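You operate a simulated robot arm through the tools that you are given. There is no shell and no other tool. Be economical: measure what you need, move in short steps, check, and stop when the job is done.

You are at the controls of a simulated robot arm. One attempt, no reset.

## Task
Press a bush into a housing by the bush fit card.
Fine: press knob on the card's depth; slide pulled out again; the housing goes into the yellow tray.

The check looks at the end state, three seconds after you hand in, the way a careful person would. Anything else that was tipped, shoved, dropped, spilled or broken makes it a failure.

## Robot
A 7-joint arm with a two-finger gripper, on a carriage that runs on a rail from [-0.017, -1.143] to [0.019, 1.237] (x, y) and turns from -123 to 209 degrees about z. Base frame: it is fixed where the carriage stands at the start and does not move with it; the origin is on the floor, on the carriage's upright axis, x ahead of it, y to its left, z up. Readings come in m, degrees, newtons and seconds.
Its first joint turns from -149.0 to 149.0 degrees. Places, roughly: bush fit card [1, 0.8, 1]; inside of the yellow tray [0.8, 0.5, 0.8]; nest of the press slide [0.6, 0.6, 0.8]; press knob [0.7, 0.7, 1.2]; press slide [0.5, 0.6, 0.8]. Payload 2.45 kg.
Tool frame: the origin (TCP) lies between the finger pads and is the grasp point; the fingertips stand 0.026 m ahead of it; z points along the fingers, y is the line along which they close. The gripper opens to 0.096 m. The gripper's body begins 0.069 m behind the TCP.
Orientation is that of the tool frame in the base frame, as a unit quaternion [w, x, y, z]. With the fingers straight down and closing along the base's y, the tool's x points along the base's -x, its y along +y and its z along -z.

## Interface
- The arm moves only by the tool arm_command. Its argument "plan" is a list of rows, each a list of 7 numbers: the shift along the base's x, y, z in cm, then the turn, a rotation vector about the base's x, y, z in degrees, then the gripper command, from -1 (fully open) to 1 (shut), values between in proportion. In form: [[dx, dy, dz, wx, wy, wz, jaw], ...]. A call has 1 to 12 rows; each row shifts and turns the commanded pose from where the row before left it. A row lasts 0.2 s, in which the tool goes at most 0.05 m and 8.6 degrees; a call with a longer step from one row to the next is refused whole, and so is a gripper value outside its range. Where a pose cannot be reached the arm comes as near as it can. A force on the tool above 90 N (or 10 N above the force at the start of the call, whichever is more), or a blocked arm, ends the call early, and 0.2 s more pass. Each finger halts on what it meets, pressing with about 40 N; the grip force reading is that of the motor and also rises with nothing between the fingers. The clock runs only during rows and for 0.2 s after the last one: add rows that do not move to give the fingers time. It gives the time, the measured TCP pose, the force on the tool (base axes), the opening and the grip force at its end, in the units of the frame above (readings bear some noise), with the torque about the TCP (base axes, N m) and any sound that the robot's microphone picked up.
- Cameras (640 x 400 px; columns grow to the right, rows downward): "scene" is now at [0.0321, 0.1952, 1.6747]; the picture's right is [0.33, -0.94, 0.00], its down [-0.66, -0.23, -0.71] and it looks along [0.67, 0.24, -0.70] (base axes); focal length 264 px, centre (320, 200). "wrist" rides on the gripper at [0.082, 0.003, -0.098] in the tool frame; the picture's right is [-0.04, 1.00, 0.00], its down [-0.73, -0.03, -0.68] and it looks along [-0.68, -0.03, 0.73] (tool axes); focal length 256 px, centre (320, 200). There is no depth. A picture from a camera that has moved, and an enlarged one, comes with that camera's place and axes in the base frame and with its lens.
- snapshot(camera): a new picture of that camera. It takes no simulated time.
- slide_trunk(by): slides the trunk up (or, below 0, down) by that many m; the arm and the scene camera ride with it, the base frame stays. It gives what a move gives, with no picture.
- roll_base(legs): drives the robot by 1 to 6 legs, each [ahead, left, turn to the left] in m, m and degrees, along the robot's own axes; the way and the turn of a leg run together, so that a leg with both is an arc; at most 1.5 m and 180 degrees a leg. The arm and the cameras ride along, it lands a little off, and it stops where it bumps. It keeps to its track: a leg is cut to what the track allows. It gives what a move gives.
- turn_head(pan, tilt): turns the head with the scene camera to pan (to the left, within 155 degrees either way) and tilt (down, from -29 to 69), counted from straight ahead of the robot. It gives what a move gives.
- enlarge(camera, box): a new picture of the part [left, top, right, bottom] of that camera's present view, enlarged. It takes no simulated time.
- hand_in(): hands the job in; it is judged then, once.

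Work in short steps. Places have to be worked out from the pictures, the camera data and where the tool is seen: move nearer, look again, correct. Check each grasp and each placing, and mend what went wrong. You have 120 turns and 98 pictures in all, those below and enlarged ones among them. Open the gripper and draw the arm clear of the work before you hand the job in, unless the task says otherwise; then end with one line.

The tools are called by a JSON object that holds its "op" and its "data". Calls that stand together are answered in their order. arm_command: Moves the arm, as the interface text tells. Its arguments: {"type":"object","properties":{"plan":{"type":"array","items":{"type":"array","items":{"type":"number"}}}},"required":["plan"]} The other tools are called the same way: slide_trunk (by) slides the trunk up or down; roll_base (legs) drives the base; turn_head (pan, tilt) turns the head that bears the scene camera; snapshot (camera) takes a picture; enlarge (camera, box) takes an enlarged picture of a part of a camera's view; hand_in () hands the job in.

At the start:

```text
t: 0.0
position: [0.6349, 0.3604, 0.9996]
tool_rot: [0.0, -0.001, 1.0, 0.001]
contact_force: [-0.4, 0.6, -0.2]
ft_torque: [0.0, -0.02, -0.02]
finger_gap: 0.0962
grip_force: 0.2
trunk travel left (down, up): [-0.675, 0.035]
robot x, y, heading: [0.0007, 0.0026, 0.1]
head pan, tilt: [19.4, 44.6]
```

scene: 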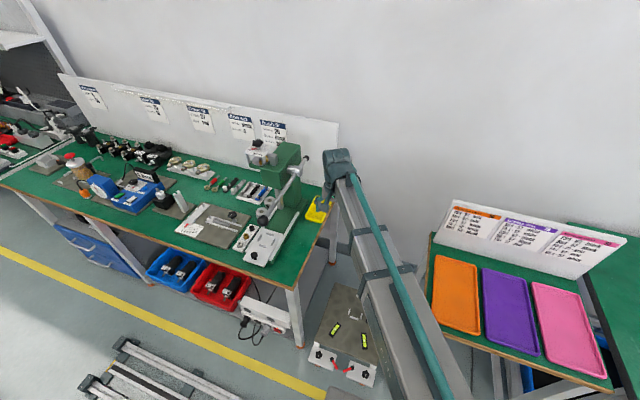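
wrist: 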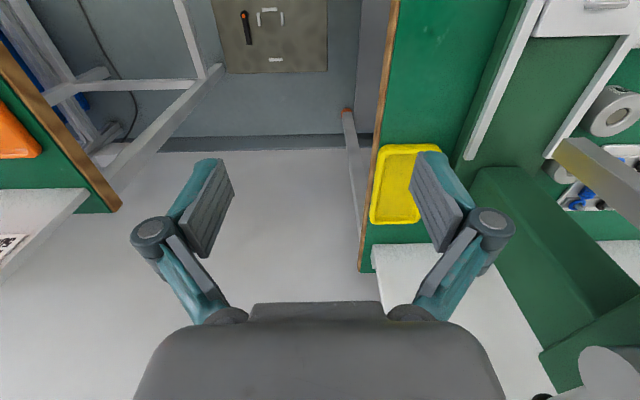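

The press bench is ahead-left; I enlarge the press area and the cards to read them.

{"op": "enlarge", "data": {"camera": "scene", "box": [180, 90, 340, 270]}}

{"op": "enlarge", "data": {"camera": "scene", "box": [180, 95, 300, 155]}}

```text
2.22 times, centred on (260, 180) of scene
camera zoom: at [0.0321, 0.1952, 1.6747], right [0.33, -0.94, 0.0], down [-0.66, -0.23, -0.71], along [0.67, 0.24, -0.7], focal length 587 px, centre (453, 244)
```

zoom: 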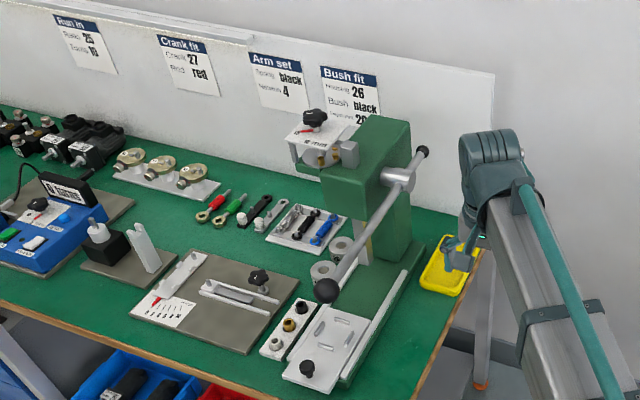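

```text
5.33 times, centred on (240, 125) of scene
camera zoom: at [0.0321, 0.1952, 1.6747], right [0.33, -0.94, 0.0], down [-0.66, -0.23, -0.71], along [0.67, 0.24, -0.7], focal length 1408 px, centre (747, 600)
```

zoom: 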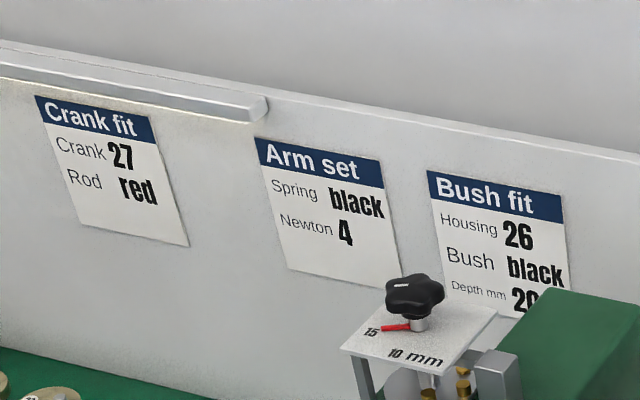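

The card reads housing 26, black bush, depth 20-something (partly hidden). I look closer at press, knob, bush tray and housings.

{"op": "enlarge", "data": {"camera": "scene", "box": [225, 195, 305, 270]}}

{"op": "enlarge", "data": {"camera": "scene", "box": [235, 115, 315, 175]}}

{"op": "enlarge", "data": {"camera": "scene", "box": [160, 145, 270, 225]}}

```text
5.33 times, centred on (265, 232) of scene
camera zoom: at [0.0321, 0.1952, 1.6747], right [0.33, -0.94, 0.0], down [-0.66, -0.23, -0.71], along [0.67, 0.24, -0.7], focal length 1408 px, centre (613, 27)
```

zoom: 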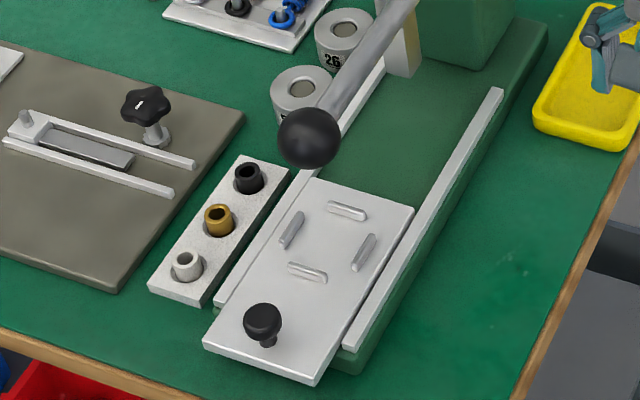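

```text
6.67 times, centred on (275, 145) of scene
camera zoom: at [0.0321, 0.1952, 1.6747], right [0.33, -0.94, 0.0], down [-0.66, -0.23, -0.71], along [0.67, 0.24, -0.7], focal length 1760 px, centre (620, 567)
```

zoom: 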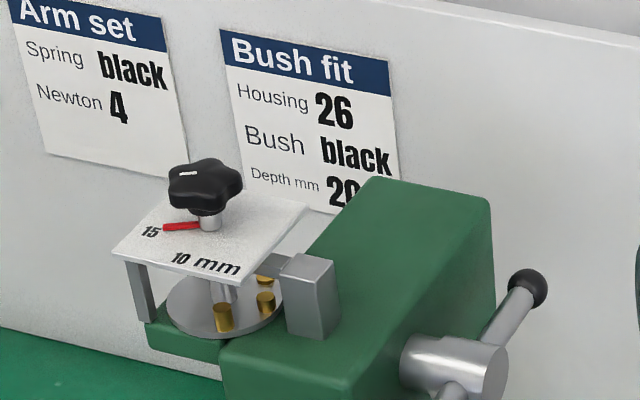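

```text
5.00 times, centred on (215, 185) of scene
camera zoom: at [0.0321, 0.1952, 1.6747], right [0.33, -0.94, 0.0], down [-0.66, -0.23, -0.71], along [0.67, 0.24, -0.7], focal length 1320 px, centre (845, 275)
```

zoom: 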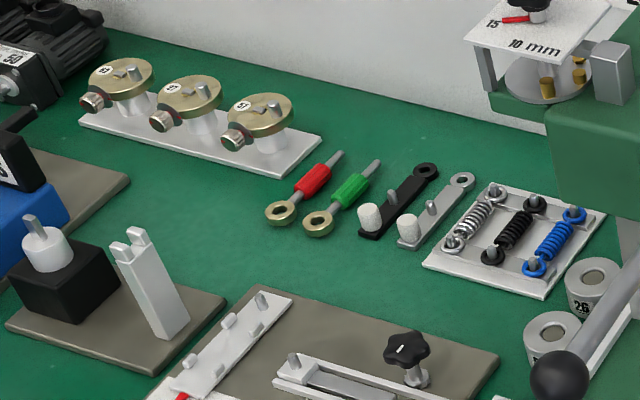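

Card: housing 26, black bush, 20-odd mm. Estimated: slide knob (0.46,0.60), nest (0.556,0.61), black bush (0.59,0.69), housings (0.67/0.74, 0.69). First I raise and retract the arm so I can roll the base left.

{"op": "arm_command", "data": {"plan": [[0, 0, 4, 0, 0, 0, -1], [0, 0, 4, 0, 0, 0, -1], [0, 0, 4, 0, 0, 0, -1], [-1, 0, 4, 0, 0, 0, -1], [-1, 0, 4, 0, 0, 0, -1], [-1, 0, 4, 0, 0, 0, -1], [-1, 0, 4, 0, 0, 0, -1], [-1, -1, 4, 0, 0, 0, -1], [-1, -1, 3, 0, 0, 0, -1]]}}

```text
t: 2.0
position: [0.6028, 0.36, 1.2839]
tool_rot: [0.012, 0.0, 1.0, 0.008]
contact_force: [0.5, 0.7, 0.2]
ft_torque: [-0.01, 0.08, 0.02]
finger_gap: 0.0959
grip_force: 0.0
out of reach, approached as far as the arm can: row 7, 8, 9
trunk travel left (down, up): [-0.675, 0.035]
robot x, y, heading: [-0.0022, 0.0004, -0.3]
head pan, tilt: [19.4, 44.6]
```

Reached z≈1.28. I take the trunk fully up and look from the wrist before rolling left.

{"op": "slide_trunk", "data": {"by": 0.034}}

{"op": "snapshot", "data": {"camera": "wrist"}}

{"op": "snapshot", "data": {"camera": "scene"}}

```text
t: 2.8
position: [0.6023, 0.3596, 1.3178]
tool_rot: [0.012, 0.0, 1.0, 0.008]
contact_force: [-0.7, -0.2, -0.9]
ft_torque: [-0.01, -0.01, 0.01]
finger_gap: 0.0961
grip_force: 0.0
trunk travel left (down, up): [-0.709, 0.001]
robot x, y, heading: [0.0015, 0.0034, -0.1]
head pan, tilt: [19.4, 44.6]
```

```text
90 pictures are left
camera wrist: at [0.5192, 0.3604, 1.4136], right [0.04, 1.0, 0.02], down [0.72, -0.04, 0.7], along [0.7, -0.02, -0.72], focal length 256 px, centre (320, 200)
```

wrist: 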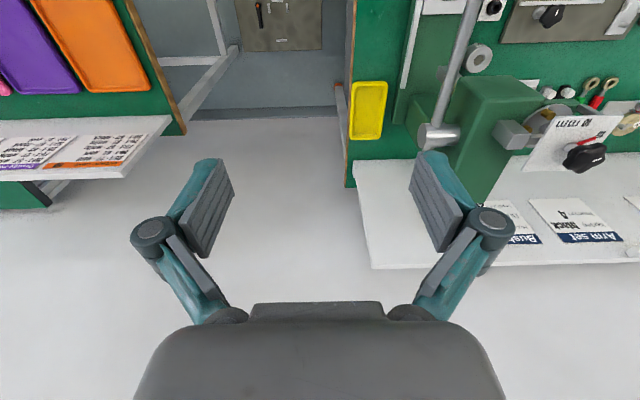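

```text
89 pictures are left
camera scene: at [0.0322, 0.1954, 1.7087], right [0.33, -0.94, 0.0], down [-0.66, -0.23, -0.71], along [0.67, 0.24, -0.7], focal length 264 px, centre (320, 200)
```

scene: 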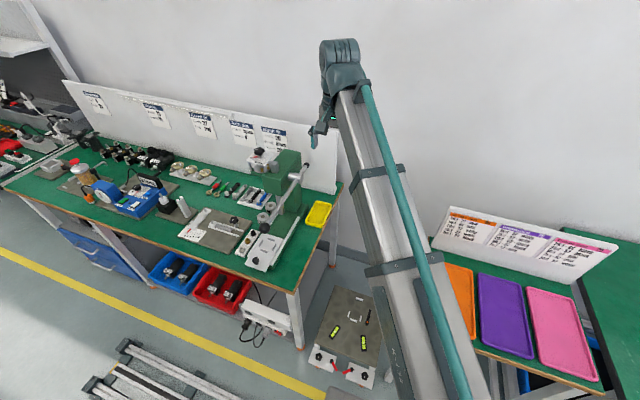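

Triangulating, the press knob is at about (0.705,0.665,1.175); the raised gripper clears it. I roll left 0.28 m.

{"op": "roll_base", "data": {"legs": [[0, 0.28, 0]]}}

{"op": "snapshot", "data": {"camera": "wrist"}}

{"op": "snapshot", "data": {"camera": "scene"}}

```text
t: 4.7
position: [0.6076, 0.6394, 1.3169]
tool_rot: [0.012, 0.0, 1.0, 0.007]
contact_force: [-0.5, 0.3, 1.1]
ft_torque: [-0.03, -0.01, -0.02]
finger_gap: 0.0961
grip_force: 0.0
trunk travel left (down, up): [-0.709, 0.001]
robot x, y, heading: [0.006, 0.2782, -0.1]
head pan, tilt: [19.4, 44.6]
```

```text
88 pictures are left
camera wrist: at [0.524, 0.6412, 1.4134], right [0.04, 1.0, 0.02], down [0.72, -0.04, 0.7], along [0.7, -0.02, -0.72], focal length 256 px, centre (320, 200)
```

wrist: 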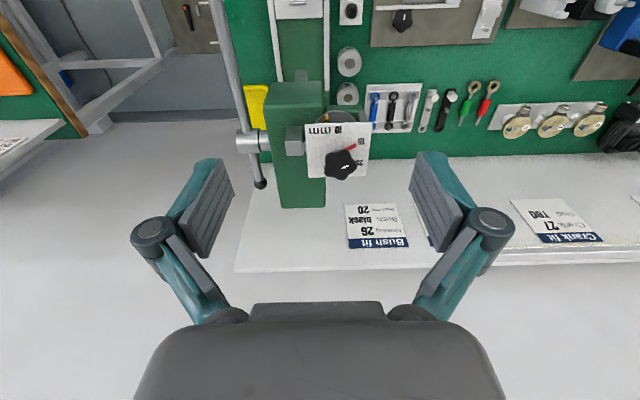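

```text
87 pictures are left
camera scene: at [0.0367, 0.4771, 1.7086], right [0.33, -0.94, 0.0], down [-0.66, -0.23, -0.71], along [0.67, 0.24, -0.7], focal length 264 px, centre (320, 200)
```

scene: 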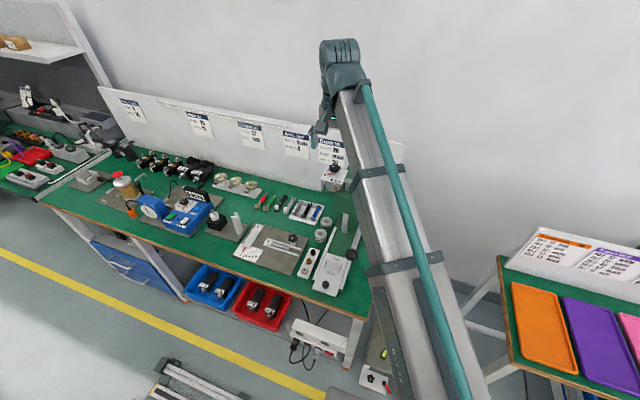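

Card depth is 20. I enlarge the wrist view of the dial, card and housings.

{"op": "enlarge", "data": {"camera": "wrist", "box": [230, 70, 430, 260]}}

{"op": "enlarge", "data": {"camera": "wrist", "box": [250, 0, 410, 110]}}

{"op": "enlarge", "data": {"camera": "scene", "box": [290, 150, 380, 300]}}

```text
2.11 times, centred on (330, 165) of wrist
camera zoom: at [0.524, 0.6412, 1.4134], right [0.04, 1.0, 0.02], down [0.72, -0.04, 0.7], along [0.7, -0.02, -0.72], focal length 539 px, centre (299, 274)
```

zoom: 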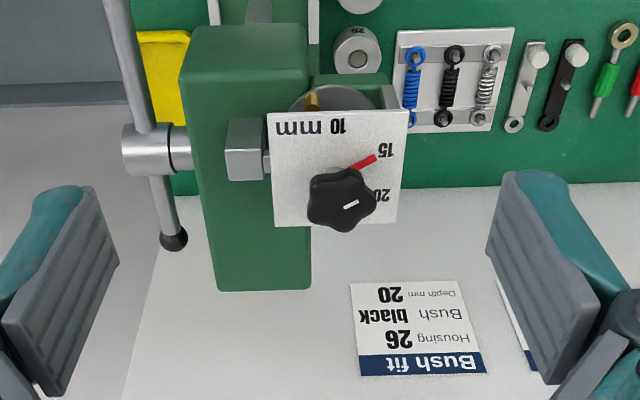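

```text
3.64 times, centred on (330, 55) of wrist
camera zoom: at [0.524, 0.6412, 1.4134], right [0.04, 1.0, 0.02], down [0.72, -0.04, 0.7], along [0.7, -0.02, -0.72], focal length 931 px, centre (284, 727)
```

zoom: 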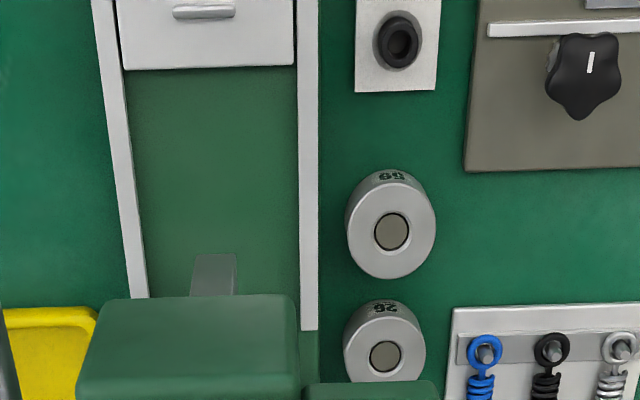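

```text
2.67 times, centred on (335, 225) of scene
camera zoom: at [0.0367, 0.4771, 1.7086], right [0.33, -0.94, 0.0], down [-0.66, -0.23, -0.71], along [0.67, 0.24, -0.7], focal length 704 px, centre (280, 133)
```

zoom: 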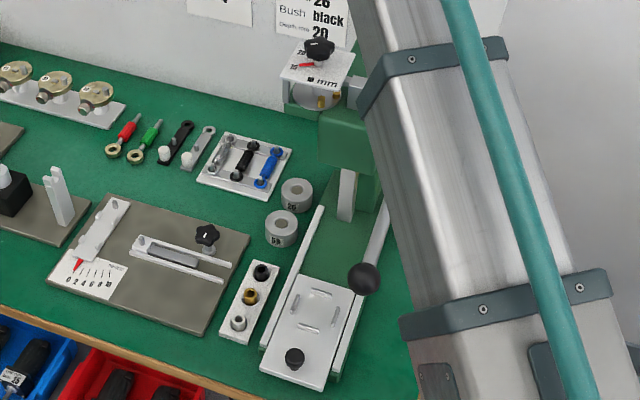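

Card: housing 26, black bush, 20 mm; dial pointer is at 15, 20 lies clockwise from it. Housing 26 is the far one, partly beneath the dial plate, so I will come at it from the left: roll the base to y≈0.95.

{"op": "roll_base", "data": {"legs": [[0, 0.67, 0]]}}

{"op": "turn_head", "data": {"pan": -25, "tilt": 45}}

{"op": "snapshot", "data": {"camera": "scene"}}

```text
t: 8.6
position: [0.6158, 1.3405, 1.3171]
tool_rot: [0.012, -0.002, 1.0, 0.008]
contact_force: [-0.1, -0.6, -0.6]
ft_torque: [0.02, 0.02, 0.01]
finger_gap: 0.0958
grip_force: 0.0
trunk travel left (down, up): [-0.709, 0.001]
robot x, y, heading: [0.0151, 0.9779, 0.4]
head pan, tilt: [19.4, 44.6]
```

```text
t: 9.7
position: [0.6163, 1.34, 1.3172]
tool_rot: [0.012, -0.003, 1.0, 0.008]
contact_force: [-0.8, 0.6, 0.4]
ft_torque: [0.0, 0.01, 0.01]
finger_gap: 0.0961
grip_force: 0.0
trunk travel left (down, up): [-0.709, 0.001]
robot x, y, heading: [0.0184, 0.9753, 0.2]
head pan, tilt: [-25.0, 45.0]
```

```text
83 pictures are left
camera scene: at [0.0432, 1.1118, 1.7082], right [-0.42, -0.91, 0.0], down [-0.64, 0.3, -0.71], along [0.64, -0.3, -0.71], focal length 264 px, centre (320, 200)
```

scene: 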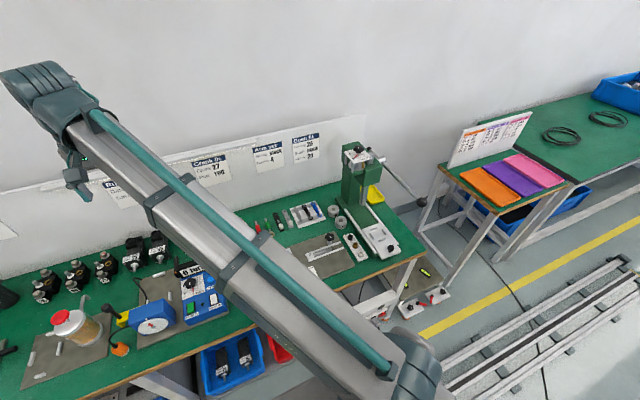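

{"op": "enlarge", "data": {"camera": "scene", "box": [270, 130, 430, 270]}}

{"op": "enlarge", "data": {"camera": "scene", "box": [315, 190, 405, 260]}}

{"op": "enlarge", "data": {"camera": "scene", "box": [320, 130, 400, 200]}}

```text
2.86 times, centred on (350, 200) of scene
camera zoom: at [0.0432, 1.1118, 1.7082], right [-0.42, -0.91, 0.0], down [-0.64, 0.3, -0.71], along [0.64, -0.3, -0.71], focal length 754 px, centre (234, 200)
```

zoom: 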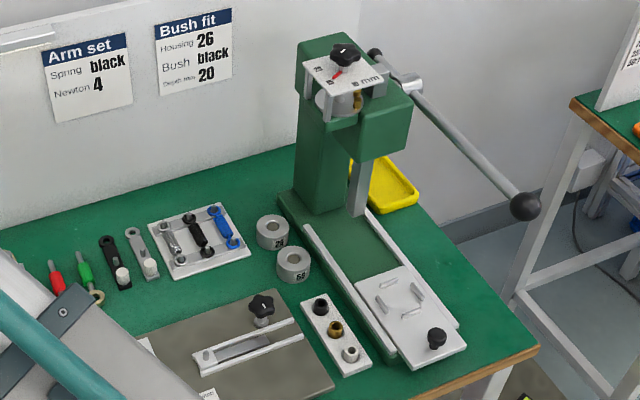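

```text
5.71 times, centred on (360, 225) of scene
camera zoom: at [0.0432, 1.1118, 1.7082], right [-0.42, -0.91, 0.0], down [-0.64, 0.3, -0.71], along [0.64, -0.3, -0.71], focal length 1509 px, centre (91, 57)
```

zoom: 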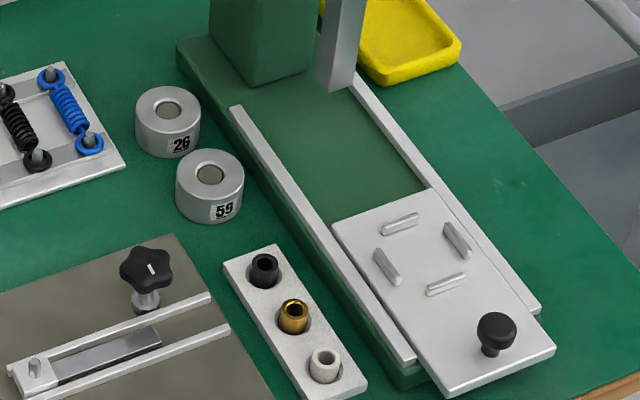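

```text
5.71 times, centred on (360, 165) of scene
camera zoom: at [0.0432, 1.1118, 1.7082], right [-0.42, -0.91, 0.0], down [-0.64, 0.3, -0.71], along [0.64, -0.3, -0.71], focal length 1509 px, centre (91, 400)
```

zoom: 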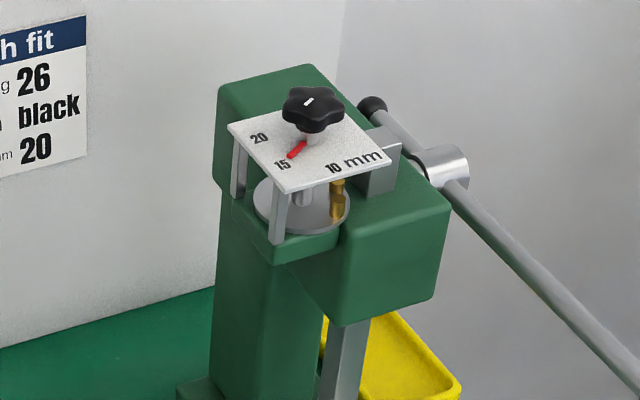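

Far housing is clearly 26, black bush at the far end of its tray. Triangulated: housing 26 (0.765,0.705, top ≈0.82), bush (0.606,0.709), nest (0.553,0.607,0.83). I bring the arm to (0.62,0.80,1.15) for a close look.

{"op": "arm_command", "data": {"plan": [[0, -4.5, -1.4, 0, 0, 0, -1], [0, -4.5, -1.4, 0, 0, 0, -1], [0, -4.5, -1.4, 0, 0, 0, -1], [0, -4.5, -1.4, 0, 0, 0, -1], [0, -4.5, -1.4, 0, 0, 0, -1], [0, -4.5, -1.4, 0, 0, 0, -1], [0, -4.5, -1.4, 0, 0, 0, -1], [0, -4.5, -1.4, 0, 0, 0, -1], [0, -4.5, -1.4, 0, 0, 0, -1], [0, -4.5, -1.4, 0, 0, 0, -1], [0, -4.5, -1.4, 0, 0, 0, -1], [0, -4.5, -1.4, 0, 0, 0, -1]]}}

{"op": "snapshot", "data": {"camera": "wrist"}}

```text
t: 12.3
position: [0.6156, 0.8031, 1.1447]
tool_rot: [0.012, -0.002, 1.0, 0.007]
contact_force: [-0.4, -0.2, 0.4]
ft_torque: [-0.02, -0.01, 0.02]
finger_gap: 0.0961
grip_force: 0.1
trunk travel left (down, up): [-0.709, 0.001]
robot x, y, heading: [0.0135, 0.981, 0.2]
head pan, tilt: [-25.0, 45.0]
```

```text
79 pictures are left
camera wrist: at [0.533, 0.8037, 1.2412], right [0.04, 1.0, 0.02], down [0.72, -0.04, 0.7], along [0.7, -0.01, -0.72], focal length 256 px, centre (320, 200)
```

wrist: 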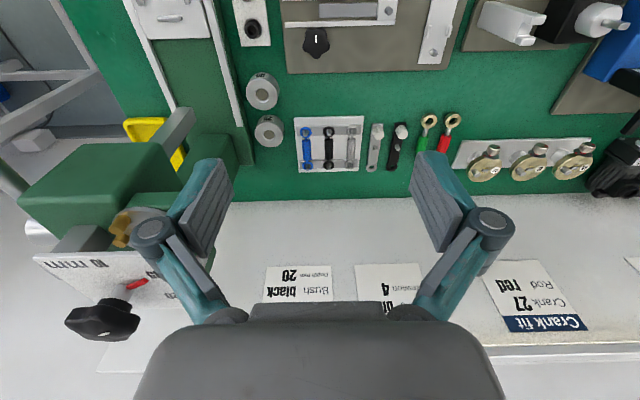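

Housing 26 at about (0.763,0.709). I yaw the tool −55° and tilt it 35°, so the hand comes in from the left front, clear of the dial plate, and stop at a pre-grasp 15 cm back.

{"op": "arm_command", "data": {"plan": [[0.77, -0.13, -1.7, 0, 0, -7.86, -0.375], [0.77, -0.13, -1.7, 0, 0, -7.86, -0.375], [0.77, -0.13, -1.7, 0, 0, -7.86, -0.375], [0.77, -0.13, -1.7, 0, 0, -7.86, -0.375], [0.77, -0.13, -1.7, 0, 0, -7.86, -0.375], [0.77, -0.13, -1.7, 0, 0, -7.86, -0.375], [0.77, -0.13, -1.7, 0, 0, -7.86, -0.375], [0.77, -0.13, -1.7, -5.73, -4.02, 0, -0.375], [0.77, -0.13, -1.7, -5.73, -4.02, 0, -0.375], [0.77, -0.13, -1.7, -5.73, -4.02, 0, -0.375], [0.77, -0.13, -1.7, -5.73, -4.02, 0, -0.375], [0.77, -0.13, -1.7, -5.73, -4.02, 0, -0.375]]}}

{"op": "snapshot", "data": {"camera": "wrist"}}

{"op": "enlarge", "data": {"camera": "scene", "box": [250, 120, 410, 260]}}

```text
t: 14.9
position: [0.7094, 0.7846, 0.9458]
tool_rot: [0.281, 0.435, 0.844, -0.139]
contact_force: [-0.1, -0.9, 0.2]
ft_torque: [-0.05, -0.02, -0.03]
finger_gap: 0.0661
grip_force: 0.1
trunk travel left (down, up): [-0.709, 0.001]
robot x, y, heading: [0.0151, 0.9776, 0.4]
head pan, tilt: [-25.0, 45.0]
```

```text
78 pictures are left
camera wrist: at [0.6388, 0.8857, 0.9762], right [0.83, 0.56, 0.04], down [0.08, -0.18, 0.98], along [0.55, -0.81, -0.19], focal length 256 px, centre (320, 200)
```

wrist: 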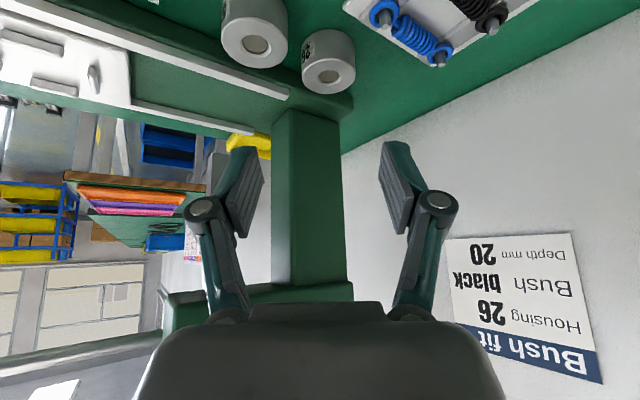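

```text
2.86 times, centred on (330, 190) of scene
camera zoom: at [0.0434, 1.1118, 1.7082], right [-0.42, -0.91, 0.0], down [-0.64, 0.3, -0.71], along [0.64, -0.3, -0.71], focal length 754 px, centre (291, 229)
```

zoom: 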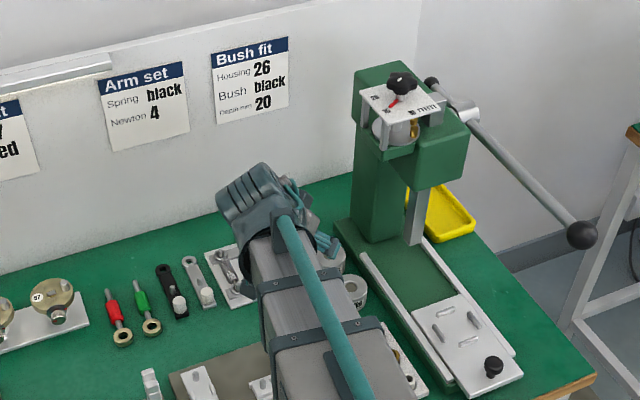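

Housing 26's top appears at ≈(0.767,0.718). I advance about two thirds along the tool axis with lateral correction and look again.

{"op": "arm_command", "data": {"plan": [[0.85, -0.95, -2.0, 0, 0, 0, -0.375], [0.85, -0.95, -2.0, 0, 0, 0, -0.375], [0.85, -0.95, -2.0, 0, 0, 0, -0.375], [0.85, -0.95, -2.0, 0, 0, 0, -0.375], [0, 0, 0, 0, 0, 0, -0.375]]}}

{"op": "snapshot", "data": {"camera": "wrist"}}

```text
t: 16.1
position: [0.7434, 0.7446, 0.8642]
tool_rot: [0.281, 0.434, 0.845, -0.137]
contact_force: [0.6, 0.2, -0.6]
ft_torque: [0.04, -0.03, 0.02]
finger_gap: 0.0661
grip_force: 0.0
trunk travel left (down, up): [-0.709, 0.001]
robot x, y, heading: [0.0136, 0.9764, 0.4]
head pan, tilt: [-25.0, 45.0]
```

```text
76 pictures are left
camera wrist: at [0.6732, 0.8472, 0.8954], right [0.83, 0.56, 0.03], down [0.08, -0.18, 0.98], along [0.55, -0.81, -0.19], focal length 256 px, centre (320, 200)
```

wrist: 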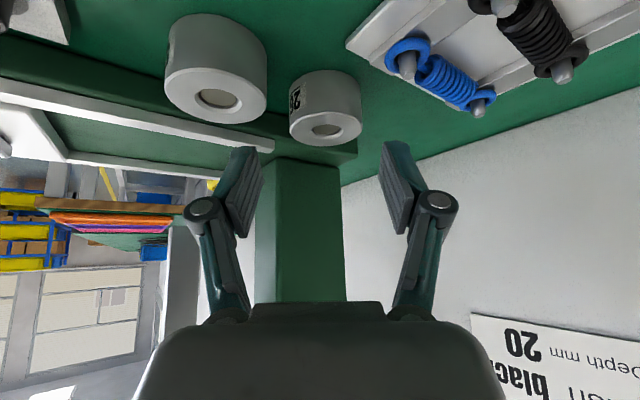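

Aligned within 2–3 mm laterally. I go down the last 4.6 cm.

{"op": "arm_command", "data": {"plan": [[0.65, -0.75, -1.5, 0, 0, 0, -0.375], [0.65, -0.75, -1.5, 0, 0, 0, -0.375], [0.65, -0.75, -1.5, 0, 0, 0, -0.375], [0, 0, 0, 0, 0, 0, -0.375]]}}

{"op": "snapshot", "data": {"camera": "wrist"}}

{"op": "enlarge", "data": {"camera": "scene", "box": [300, 170, 380, 240]}}

```text
t: 17.1
position: [0.7613, 0.7256, 0.8205]
tool_rot: [0.279, 0.435, 0.845, -0.137]
contact_force: [1.0, -0.3, 2.5]
ft_torque: [-0.05, 0.08, 0.02]
finger_gap: 0.0734
grip_force: 0.4
trunk travel left (down, up): [-0.709, 0.001]
robot x, y, heading: [0.0139, 0.9782, 0.2]
head pan, tilt: [-25.0, 45.0]
```

```text
75 pictures are left
camera wrist: at [0.6917, 0.8253, 0.8522], right [0.83, 0.56, 0.04], down [0.08, -0.18, 0.98], along [0.55, -0.81, -0.19], focal length 256 px, centre (320, 200)
```

wrist: 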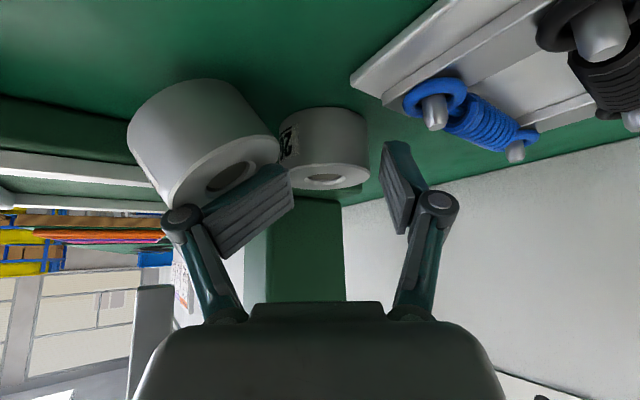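

```text
5.71 times, centred on (340, 205) of scene
camera zoom: at [0.0423, 1.1121, 1.7078], right [-0.42, -0.91, 0.0], down [-0.64, 0.3, -0.71], along [0.64, -0.3, -0.71], focal length 1509 px, centre (206, 171)
```

zoom: 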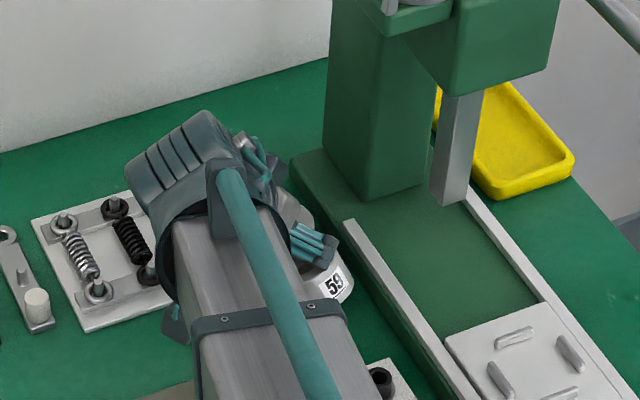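

The left finger is riding against housing 59 (the opening got pushed). I back straight out before anything shifts.

{"op": "arm_command", "data": {"plan": [[-0.65, 0.75, 1.5, 0, 0, 0, -0.375], [-0.65, 0.75, 1.5, 0, 0, 0, -0.375], [-0.65, 0.75, 1.5, 0, 0, 0, -0.375], [0, 0, 0, 0, 0, 0, -0.375]]}}

{"op": "snapshot", "data": {"camera": "wrist"}}

```text
t: 18.1
position: [0.7405, 0.7452, 0.8674]
tool_rot: [0.28, 0.434, 0.845, -0.138]
contact_force: [0.4, 0.0, 0.4]
ft_torque: [0.01, -0.01, -0.01]
finger_gap: 0.0661
grip_force: 0.1
trunk travel left (down, up): [-0.709, 0.001]
robot x, y, heading: [0.018, 0.9754, 0.1]
head pan, tilt: [-25.0, 45.0]
```

```text
73 pictures are left
camera wrist: at [0.6713, 0.8462, 0.8978], right [0.83, 0.56, 0.03], down [0.08, -0.18, 0.98], along [0.55, -0.81, -0.19], focal length 256 px, centre (320, 200)
```

wrist: 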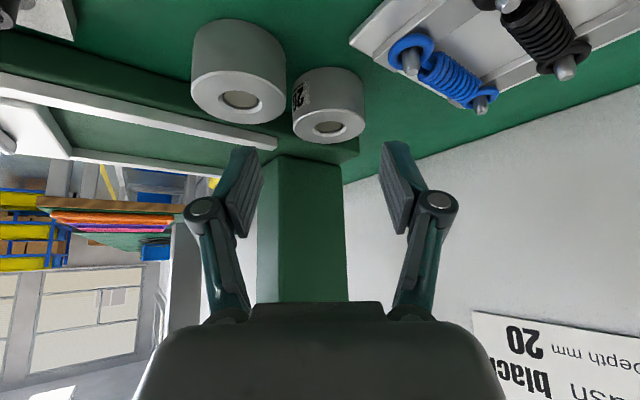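

Housing 59 got dragged about 15 mm toward 26; I will put it back first. I re-yaw to −38° (fingers then clear the neighbour and the base) and line up over 59 at ≈(0.710,0.711).

{"op": "arm_command", "data": {"plan": [[-1.3, 0.5, 0.8, 0, 0, 5.7, -0.4], [-1.3, 0, 0.5, 0, 0, 5.7, -0.4], [-1.3, 0, 0, 0, 0, 5.6, -0.4], [-1.3, -0.5, 0, 0, 0, 0, -0.4], [-1.3, -0.5, 0, 0, 0, 0, -0.4], [0, 0, 0, 0, 0, 0, -0.4]]}}

{"op": "snapshot", "data": {"camera": "wrist"}}

{"op": "enlarge", "data": {"camera": "scene", "box": [300, 170, 380, 240]}}

```text
t: 19.5
position: [0.676, 0.741, 0.879]
tool_rot: [0.298, 0.304, 0.9, -0.094]
contact_force: [-0.4, -0.2, -0.4]
ft_torque: [-0.01, -0.04, -0.03]
finger_gap: 0.0672
grip_force: 0.1
trunk travel left (down, up): [-0.709, 0.001]
robot x, y, heading: [0.0152, 0.9785, 0.2]
head pan, tilt: [-25.0, 45.0]
```

```text
72 pictures are left
camera wrist: at [0.5797, 0.8173, 0.909], right [0.63, 0.78, 0.04], down [0.12, -0.15, 0.98], along [0.77, -0.61, -0.19], focal length 256 px, centre (320, 200)
```

wrist: 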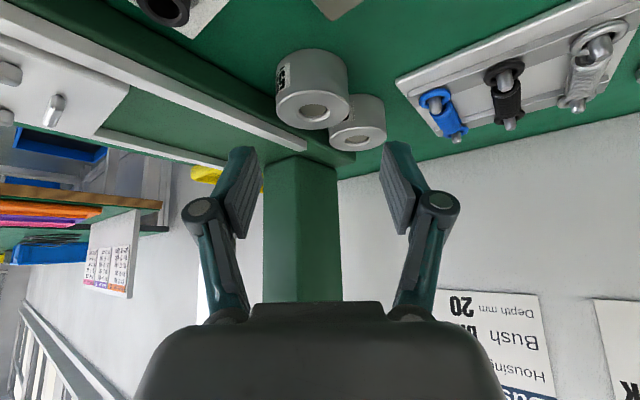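

```text
5.71 times, centred on (340, 205) of scene
camera zoom: at [0.0432, 1.1117, 1.7082], right [-0.42, -0.91, 0.0], down [-0.64, 0.3, -0.71], along [0.64, -0.3, -0.71], focal length 1509 px, centre (206, 171)
```

zoom: 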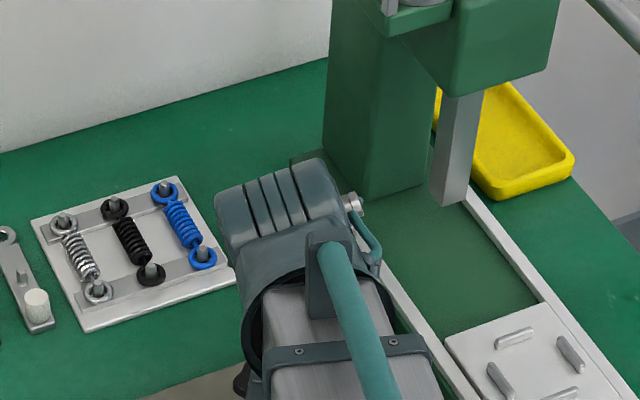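

59 sits at (0.709,0.712); the neighbour 26 is clear of the finger path. I descend to straddle 59.

{"op": "arm_command", "data": {"plan": [[0.8, -0.75, -1.5, 0, 0, 0, -0.42], [0.8, -0.75, -1.5, 0, 0, 0, -0.42], [0.5, -0.45, -1.5, 0, 0, 0, -0.42], [0, 0, 0, 0, 0, 0, -0.42]]}}

{"op": "snapshot", "data": {"camera": "wrist"}}

```text
t: 20.5
position: [0.6978, 0.72, 0.8331]
tool_rot: [0.299, 0.305, 0.9, -0.094]
contact_force: [-0.7, -0.4, 0.2]
ft_torque: [-0.01, -0.01, 0.03]
finger_gap: 0.0678
grip_force: 0.0
trunk travel left (down, up): [-0.709, 0.001]
robot x, y, heading: [0.0157, 0.9754, 0.0]
head pan, tilt: [-25.0, 45.0]
```

```text
70 pictures are left
camera wrist: at [0.6007, 0.7968, 0.8641], right [0.63, 0.78, 0.03], down [0.13, -0.15, 0.98], along [0.77, -0.61, -0.19], focal length 256 px, centre (320, 200)
```

wrist: 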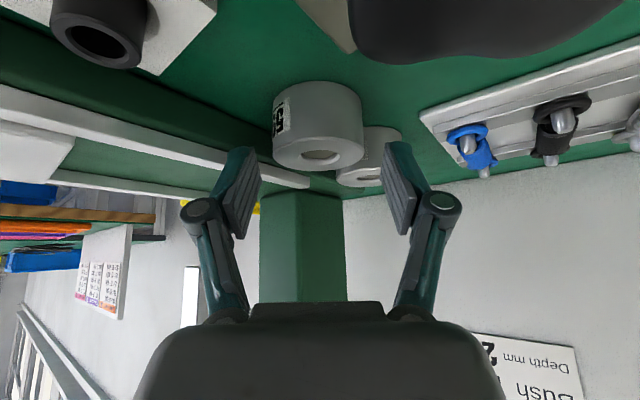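

The star knob of the neighbouring fixture is right under the wrist camera at this tilt, so I back up 3 cm and reduce the tilt to 20° to lift the camera.

{"op": "arm_command", "data": {"plan": [[-0.5, 0.4, 1.5, 0, 0, 0, -0.42], [-0.5, 0.4, 1.5, 0, 0, 0, -0.42], [0.4, -0.3, 0.5, 4.62, 5.9, 0, -0.42], [0.4, -0.3, 0.5, 4.62, 5.9, 0, -0.42], [0, 0, 0, 0, 0, 0, -0.42]]}}

{"op": "snapshot", "data": {"camera": "wrist"}}

{"op": "enlarge", "data": {"camera": "scene", "box": [290, 130, 390, 230]}}

```text
t: 21.7
position: [0.6971, 0.7234, 0.8735]
tool_rot: [0.177, 0.317, 0.93, -0.053]
contact_force: [-0.2, -0.3, -0.9]
ft_torque: [0.01, 0.01, 0.0]
finger_gap: 0.0681
grip_force: 0.0
trunk travel left (down, up): [-0.709, 0.001]
robot x, y, heading: [0.016, 0.9757, 0.3]
head pan, tilt: [-25.0, 45.0]
```

```text
69 pictures are left
camera wrist: at [0.6105, 0.7921, 0.9352], right [0.64, 0.77, 0.03], down [0.32, -0.3, 0.9], along [0.7, -0.56, -0.44], focal length 256 px, centre (320, 200)
```

wrist: 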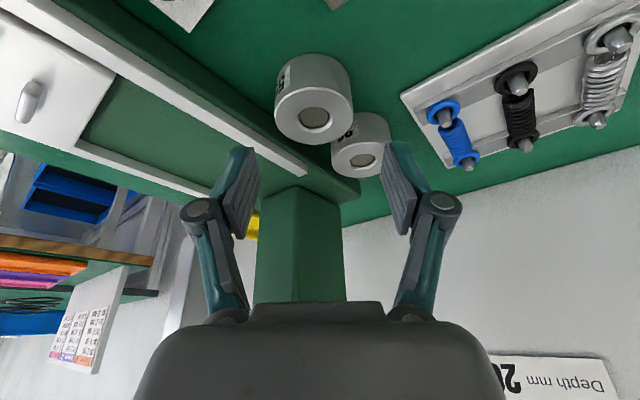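

```text
4.00 times, centred on (340, 180) of scene
camera zoom: at [0.0431, 1.1117, 1.7082], right [-0.42, -0.91, 0.0], down [-0.64, 0.3, -0.71], along [0.64, -0.3, -0.71], focal length 1056 px, centre (240, 280)
```

zoom: 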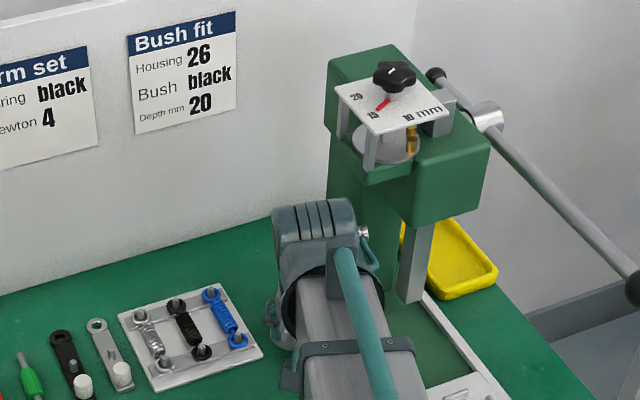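

59 confirmed at (0.708,0.711). Straight in, closing afterwards with care.

{"op": "arm_command", "data": {"plan": [[0.2, -0.25, -1.5, 0, 0, 0, -0.42], [0.2, -0.25, -1.5, 0, 0, 0, -0.42], [0.2, -0.25, -1.5, 0, 0, 0, -0.42], [0.1, -0.1, -0.9, 0, 0, 0, -0.42], [0, 0, 0, 0, 0, 0, -0.42]]}}

{"op": "snapshot", "data": {"camera": "wrist"}}

```text
t: 22.9
position: [0.7036, 0.7149, 0.8193]
tool_rot: [0.178, 0.317, 0.93, -0.053]
contact_force: [0.0, 0.3, -0.4]
ft_torque: [-0.01, 0.0, 0.02]
finger_gap: 0.0682
grip_force: 0.0
trunk travel left (down, up): [-0.709, 0.001]
robot x, y, heading: [0.0134, 0.9802, 0.0]
head pan, tilt: [-25.0, 45.0]
```

```text
67 pictures are left
camera wrist: at [0.6167, 0.7837, 0.8806], right [0.64, 0.77, 0.03], down [0.32, -0.3, 0.9], along [0.7, -0.56, -0.44], focal length 256 px, centre (320, 200)
```

wrist: 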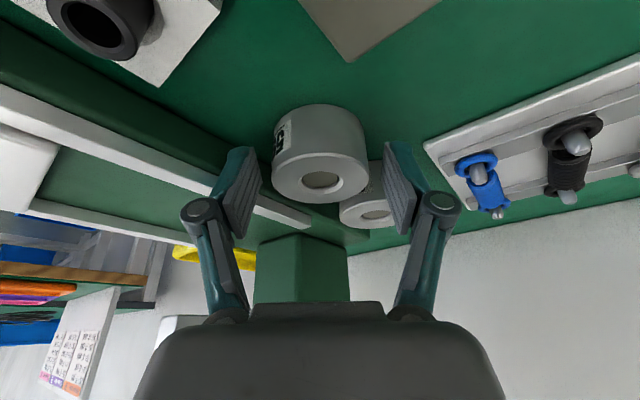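

Refined by triangulation: 59 at (0.713,0.706), top 0.806; its original spot was about (0.700,0.706). I move in a little deeper, narrowing the opening to 60 mm, and yaw +4° for clearance from 26.

{"op": "arm_command", "data": {"plan": [[0, 0, 0, 0, 0, 4, -0.27], [0.25, -0.3, -0.4, 0, 0, 0, -0.27], [0.2, -0.25, -0.3, 0, 0, 0, -0.27], [0, 0, 0, 0, 0, 0, -0.27]]}}

{"op": "snapshot", "data": {"camera": "wrist"}}

```text
t: 23.9
position: [0.708, 0.7095, 0.812]
tool_rot: [0.18, 0.284, 0.941, -0.047]
contact_force: [-2.2, 2.8, 0.2]
ft_torque: [0.08, 0.03, -0.09]
finger_gap: 0.0609
grip_force: 0.0
trunk travel left (down, up): [-0.709, 0.001]
robot x, y, heading: [0.0145, 0.9793, 0.2]
head pan, tilt: [-25.0, 45.0]
```

```text
66 pictures are left
camera wrist: at [0.6163, 0.7722, 0.8736], right [0.58, 0.81, 0.03], down [0.34, -0.28, 0.9], along [0.74, -0.51, -0.44], focal length 256 px, centre (320, 200)
```

wrist: 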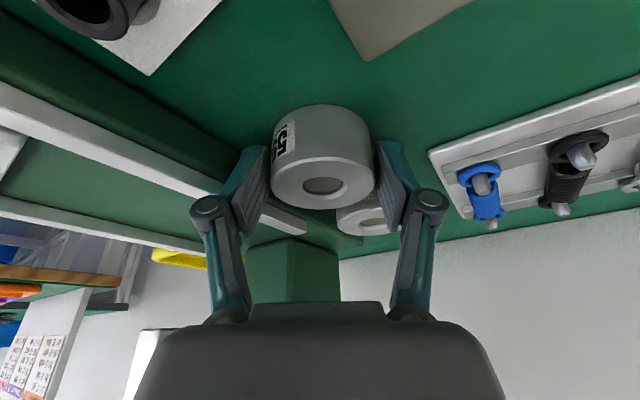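

The fingers straddle 59. I close on it.

{"op": "arm_command", "data": {"plan": [[0, 0, 0, 0, 0, 0, 0], [0, 0, 0, 0, 0, 0, 0.4], [0, 0, 0, 0, 0, 0, 0.6], [0, 0, 0, 0, 0, 0, 0.6], [0, 0, 0, 0, 0, 0, 0.6]]}}

{"op": "snapshot", "data": {"camera": "wrist"}}

```text
t: 25.1
position: [0.7083, 0.7095, 0.8122]
tool_rot: [0.181, 0.284, 0.94, -0.047]
contact_force: [2.7, -1.7, 6.1]
ft_torque: [-0.13, -0.16, 0.04]
finger_gap: 0.0516
grip_force: 40.1
trunk travel left (down, up): [-0.709, 0.001]
robot x, y, heading: [0.018, 0.9784, 0.1]
head pan, tilt: [-25.0, 45.0]
```

```text
65 pictures are left
camera wrist: at [0.6164, 0.7719, 0.8739], right [0.58, 0.81, 0.03], down [0.34, -0.27, 0.9], along [0.74, -0.51, -0.44], focal length 256 px, centre (320, 200)
```

wrist: 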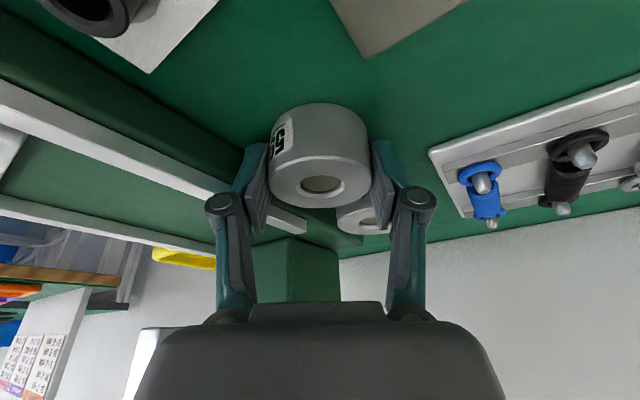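

59 is held (gap 51.6 mm). I lift it 5 mm, carry it back 13 mm toward the robot, set it down.

{"op": "arm_command", "data": {"plan": [[0, 0, 0.5, 0, 0, 0, 0.6], [-0.65, 0, 0, 0, 0, 0, 0.6], [-0.65, 0, 0, 0, 0, 0, 0.6], [0, 0, 0, 0, 0, 0, 0.6], [0, 0, -0.3, 0, 0, 0, 0.6], [0, 0, -0.2, 0, 0, 0, 0.6], [0, 0, 0, 0, 0, 0, 0.6]]}}

{"op": "snapshot", "data": {"camera": "wrist"}}

```text
t: 26.7
position: [0.694, 0.709, 0.8129]
tool_rot: [0.179, 0.284, 0.941, -0.047]
contact_force: [-1.1, 6.0, 3.4]
ft_torque: [-0.06, 0.05, -0.07]
finger_gap: 0.0515
grip_force: 40.3
trunk travel left (down, up): [-0.709, 0.001]
robot x, y, heading: [0.013, 0.9774, 0.5]
head pan, tilt: [-25.0, 45.0]
```

```text
64 pictures are left
camera wrist: at [0.6033, 0.7717, 0.874], right [0.58, 0.81, 0.03], down [0.34, -0.28, 0.9], along [0.74, -0.51, -0.44], focal length 256 px, centre (320, 200)
```

wrist: 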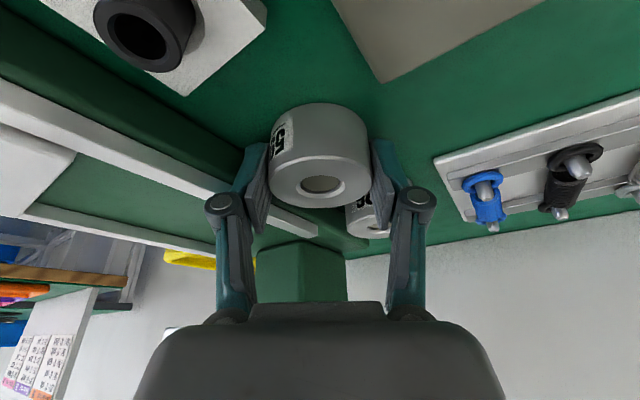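

59 is back in place. I open gently and withdraw along the tool axis, then check.

{"op": "arm_command", "data": {"plan": [[0, 0, 0, 0, 0, 0, -0.2], [0, 0, 0, 0, 0, 0, -0.27], [-0.3, 0.3, 1.0, 0, 0, 0, -0.27], [-0.4, 0.3, 1.5, 0, 0, 0, -0.27], [-0.4, 0.3, 1.5, 0, 0, 0, -0.27], [0, 0, 1.0, 0, 0, 0, -0.27]]}}

{"op": "snapshot", "data": {"camera": "wrist"}}

```text
t: 28.1
position: [0.6831, 0.7191, 0.8634]
tool_rot: [0.18, 0.284, 0.941, -0.046]
contact_force: [0.3, 0.3, 0.0]
ft_torque: [-0.02, 0.0, -0.01]
finger_gap: 0.061
grip_force: 0.1
trunk travel left (down, up): [-0.709, 0.001]
robot x, y, heading: [0.0141, 0.9747, 0.2]
head pan, tilt: [-25.0, 45.0]
```

```text
63 pictures are left
camera wrist: at [0.5919, 0.7825, 0.925], right [0.58, 0.81, 0.03], down [0.34, -0.28, 0.9], along [0.74, -0.51, -0.44], focal length 256 px, centre (320, 200)
```

wrist: 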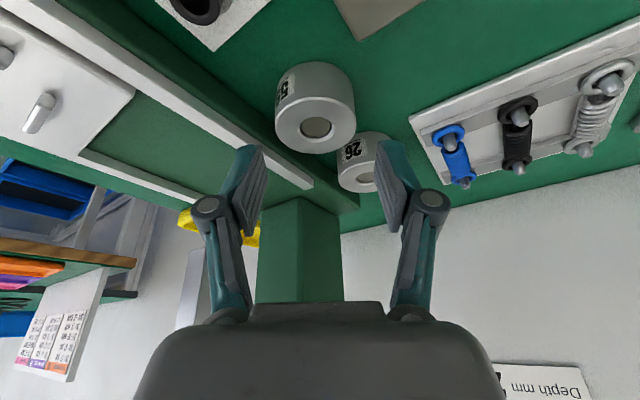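

59 is back at ≈(0.700,0.707). Now 26 at ≈(0.776,0.704): I move over it with yaw −50° and check alignment.

{"op": "arm_command", "data": {"plan": [[1.0, 0, 1.0, 0, 0, -4.8, -0.2], [1.7, 0, 0.5, 0, 0, -4.8, -0.2], [1.7, 0.1, 0, 0, 0, -4.8, -0.2], [1.7, 0.1, 0, 0, 0, 0, -0.2], [1.7, 0, 0, 0, 0, 0, -0.2], [0, 0, 0, 0, 0, 0, -0.2]]}}

{"op": "snapshot", "data": {"camera": "wrist"}}

{"op": "enlarge", "data": {"camera": "scene", "box": [310, 120, 410, 220]}}

```text
t: 29.5
position: [0.7627, 0.7226, 0.8759]
tool_rot: [0.172, 0.4, 0.897, -0.069]
contact_force: [-0.4, -0.3, -0.5]
ft_torque: [0.02, 0.0, -0.01]
finger_gap: 0.0578
grip_force: 0.0
trunk travel left (down, up): [-0.709, 0.001]
robot x, y, heading: [0.0165, 0.9771, -0.0]
head pan, tilt: [-25.0, 45.0]
```

```text
62 pictures are left
camera wrist: at [0.6896, 0.8059, 0.9376], right [0.77, 0.64, 0.03], down [0.26, -0.35, 0.9], along [0.59, -0.68, -0.44], focal length 256 px, centre (320, 200)
```

wrist: 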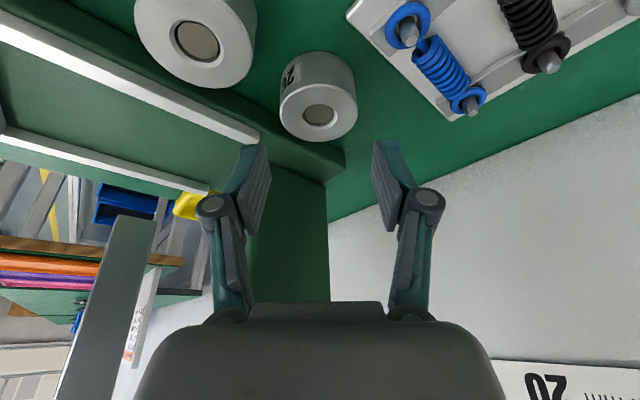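

```text
4.00 times, centred on (360, 170) of scene
camera zoom: at [0.0432, 1.1117, 1.7082], right [-0.42, -0.91, 0.0], down [-0.64, 0.3, -0.71], along [0.64, -0.3, -0.71], focal length 1056 px, centre (160, 320)
```

zoom: 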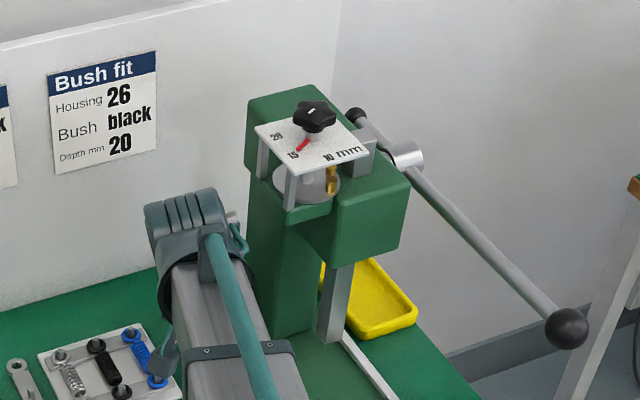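

Lateral alignment is within 1 mm. I descend onto 26 and check before closing.

{"op": "arm_command", "data": {"plan": [[0.35, -0.4, -1.6, 0, 0, 0, -0.28], [0.35, -0.4, -1.6, 0, 0, 0, -0.28], [0.35, -0.4, -1.5, 0, 0, 0, -0.28], [0.3, -0.3, -1.4, 0, 0, 0, -0.28], [0, 0, 0, 0, 0, 0, -0.28]]}}

{"op": "snapshot", "data": {"camera": "wrist"}}

```text
t: 30.7
position: [0.7742, 0.7072, 0.8154]
tool_rot: [0.172, 0.399, 0.898, -0.069]
contact_force: [-0.7, 2.7, 0.6]
ft_torque: [0.02, 0.02, -0.1]
finger_gap: 0.0611
grip_force: 0.0
trunk travel left (down, up): [-0.709, 0.001]
robot x, y, heading: [0.0169, 0.9798, 0.2]
head pan, tilt: [-25.0, 45.0]
```

```text
60 pictures are left
camera wrist: at [0.7013, 0.7911, 0.8779], right [0.77, 0.64, 0.03], down [0.26, -0.35, 0.9], along [0.59, -0.68, -0.44], focal length 256 px, centre (320, 200)
```

wrist: 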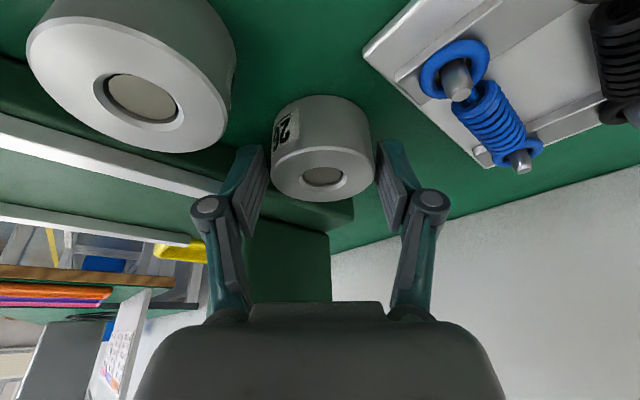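

Straddled with clearance on both sides, label 26 visible. I close and lift a little.

{"op": "arm_command", "data": {"plan": [[0, 0, 0, 0, 0, 0, 0], [0, 0, 0, 0, 0, 0, 0.4], [0, 0, 0, 0, 0, 0, 0.6], [0, 0, 0, 0, 0, 0, 0.6], [0, 0, 0, 0, 0, 0, 0.6], [0, 0.2, 1, 0, 0, 0, 0.6], [-0.5, 0.6, 2, 0, 0, 0, 0.6], [-0.5, 0.6, 2, 0, 0, 0, 0.6], [0, 0, 0, 0, 0, 0, 0.6]]}}

{"op": "snapshot", "data": {"camera": "wrist"}}

```text
t: 32.7
position: [0.7648, 0.7232, 0.8654]
tool_rot: [0.173, 0.4, 0.897, -0.069]
contact_force: [0.8, -0.3, -1.1]
ft_torque: [-0.04, -0.01, -0.01]
finger_gap: 0.0506
grip_force: 40.3
trunk travel left (down, up): [-0.709, 0.001]
robot x, y, heading: [0.014, 0.9801, 0.2]
head pan, tilt: [-25.0, 45.0]
```

```text
59 pictures are left
camera wrist: at [0.6923, 0.8059, 0.9285], right [0.77, 0.64, 0.03], down [0.26, -0.35, 0.9], along [0.59, -0.68, -0.44], focal length 256 px, centre (320, 200)
```

wrist: 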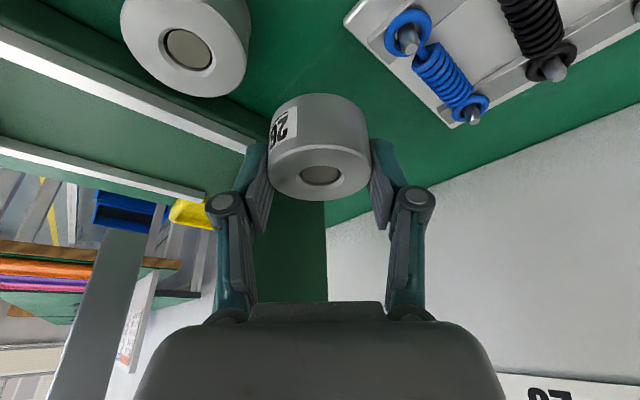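

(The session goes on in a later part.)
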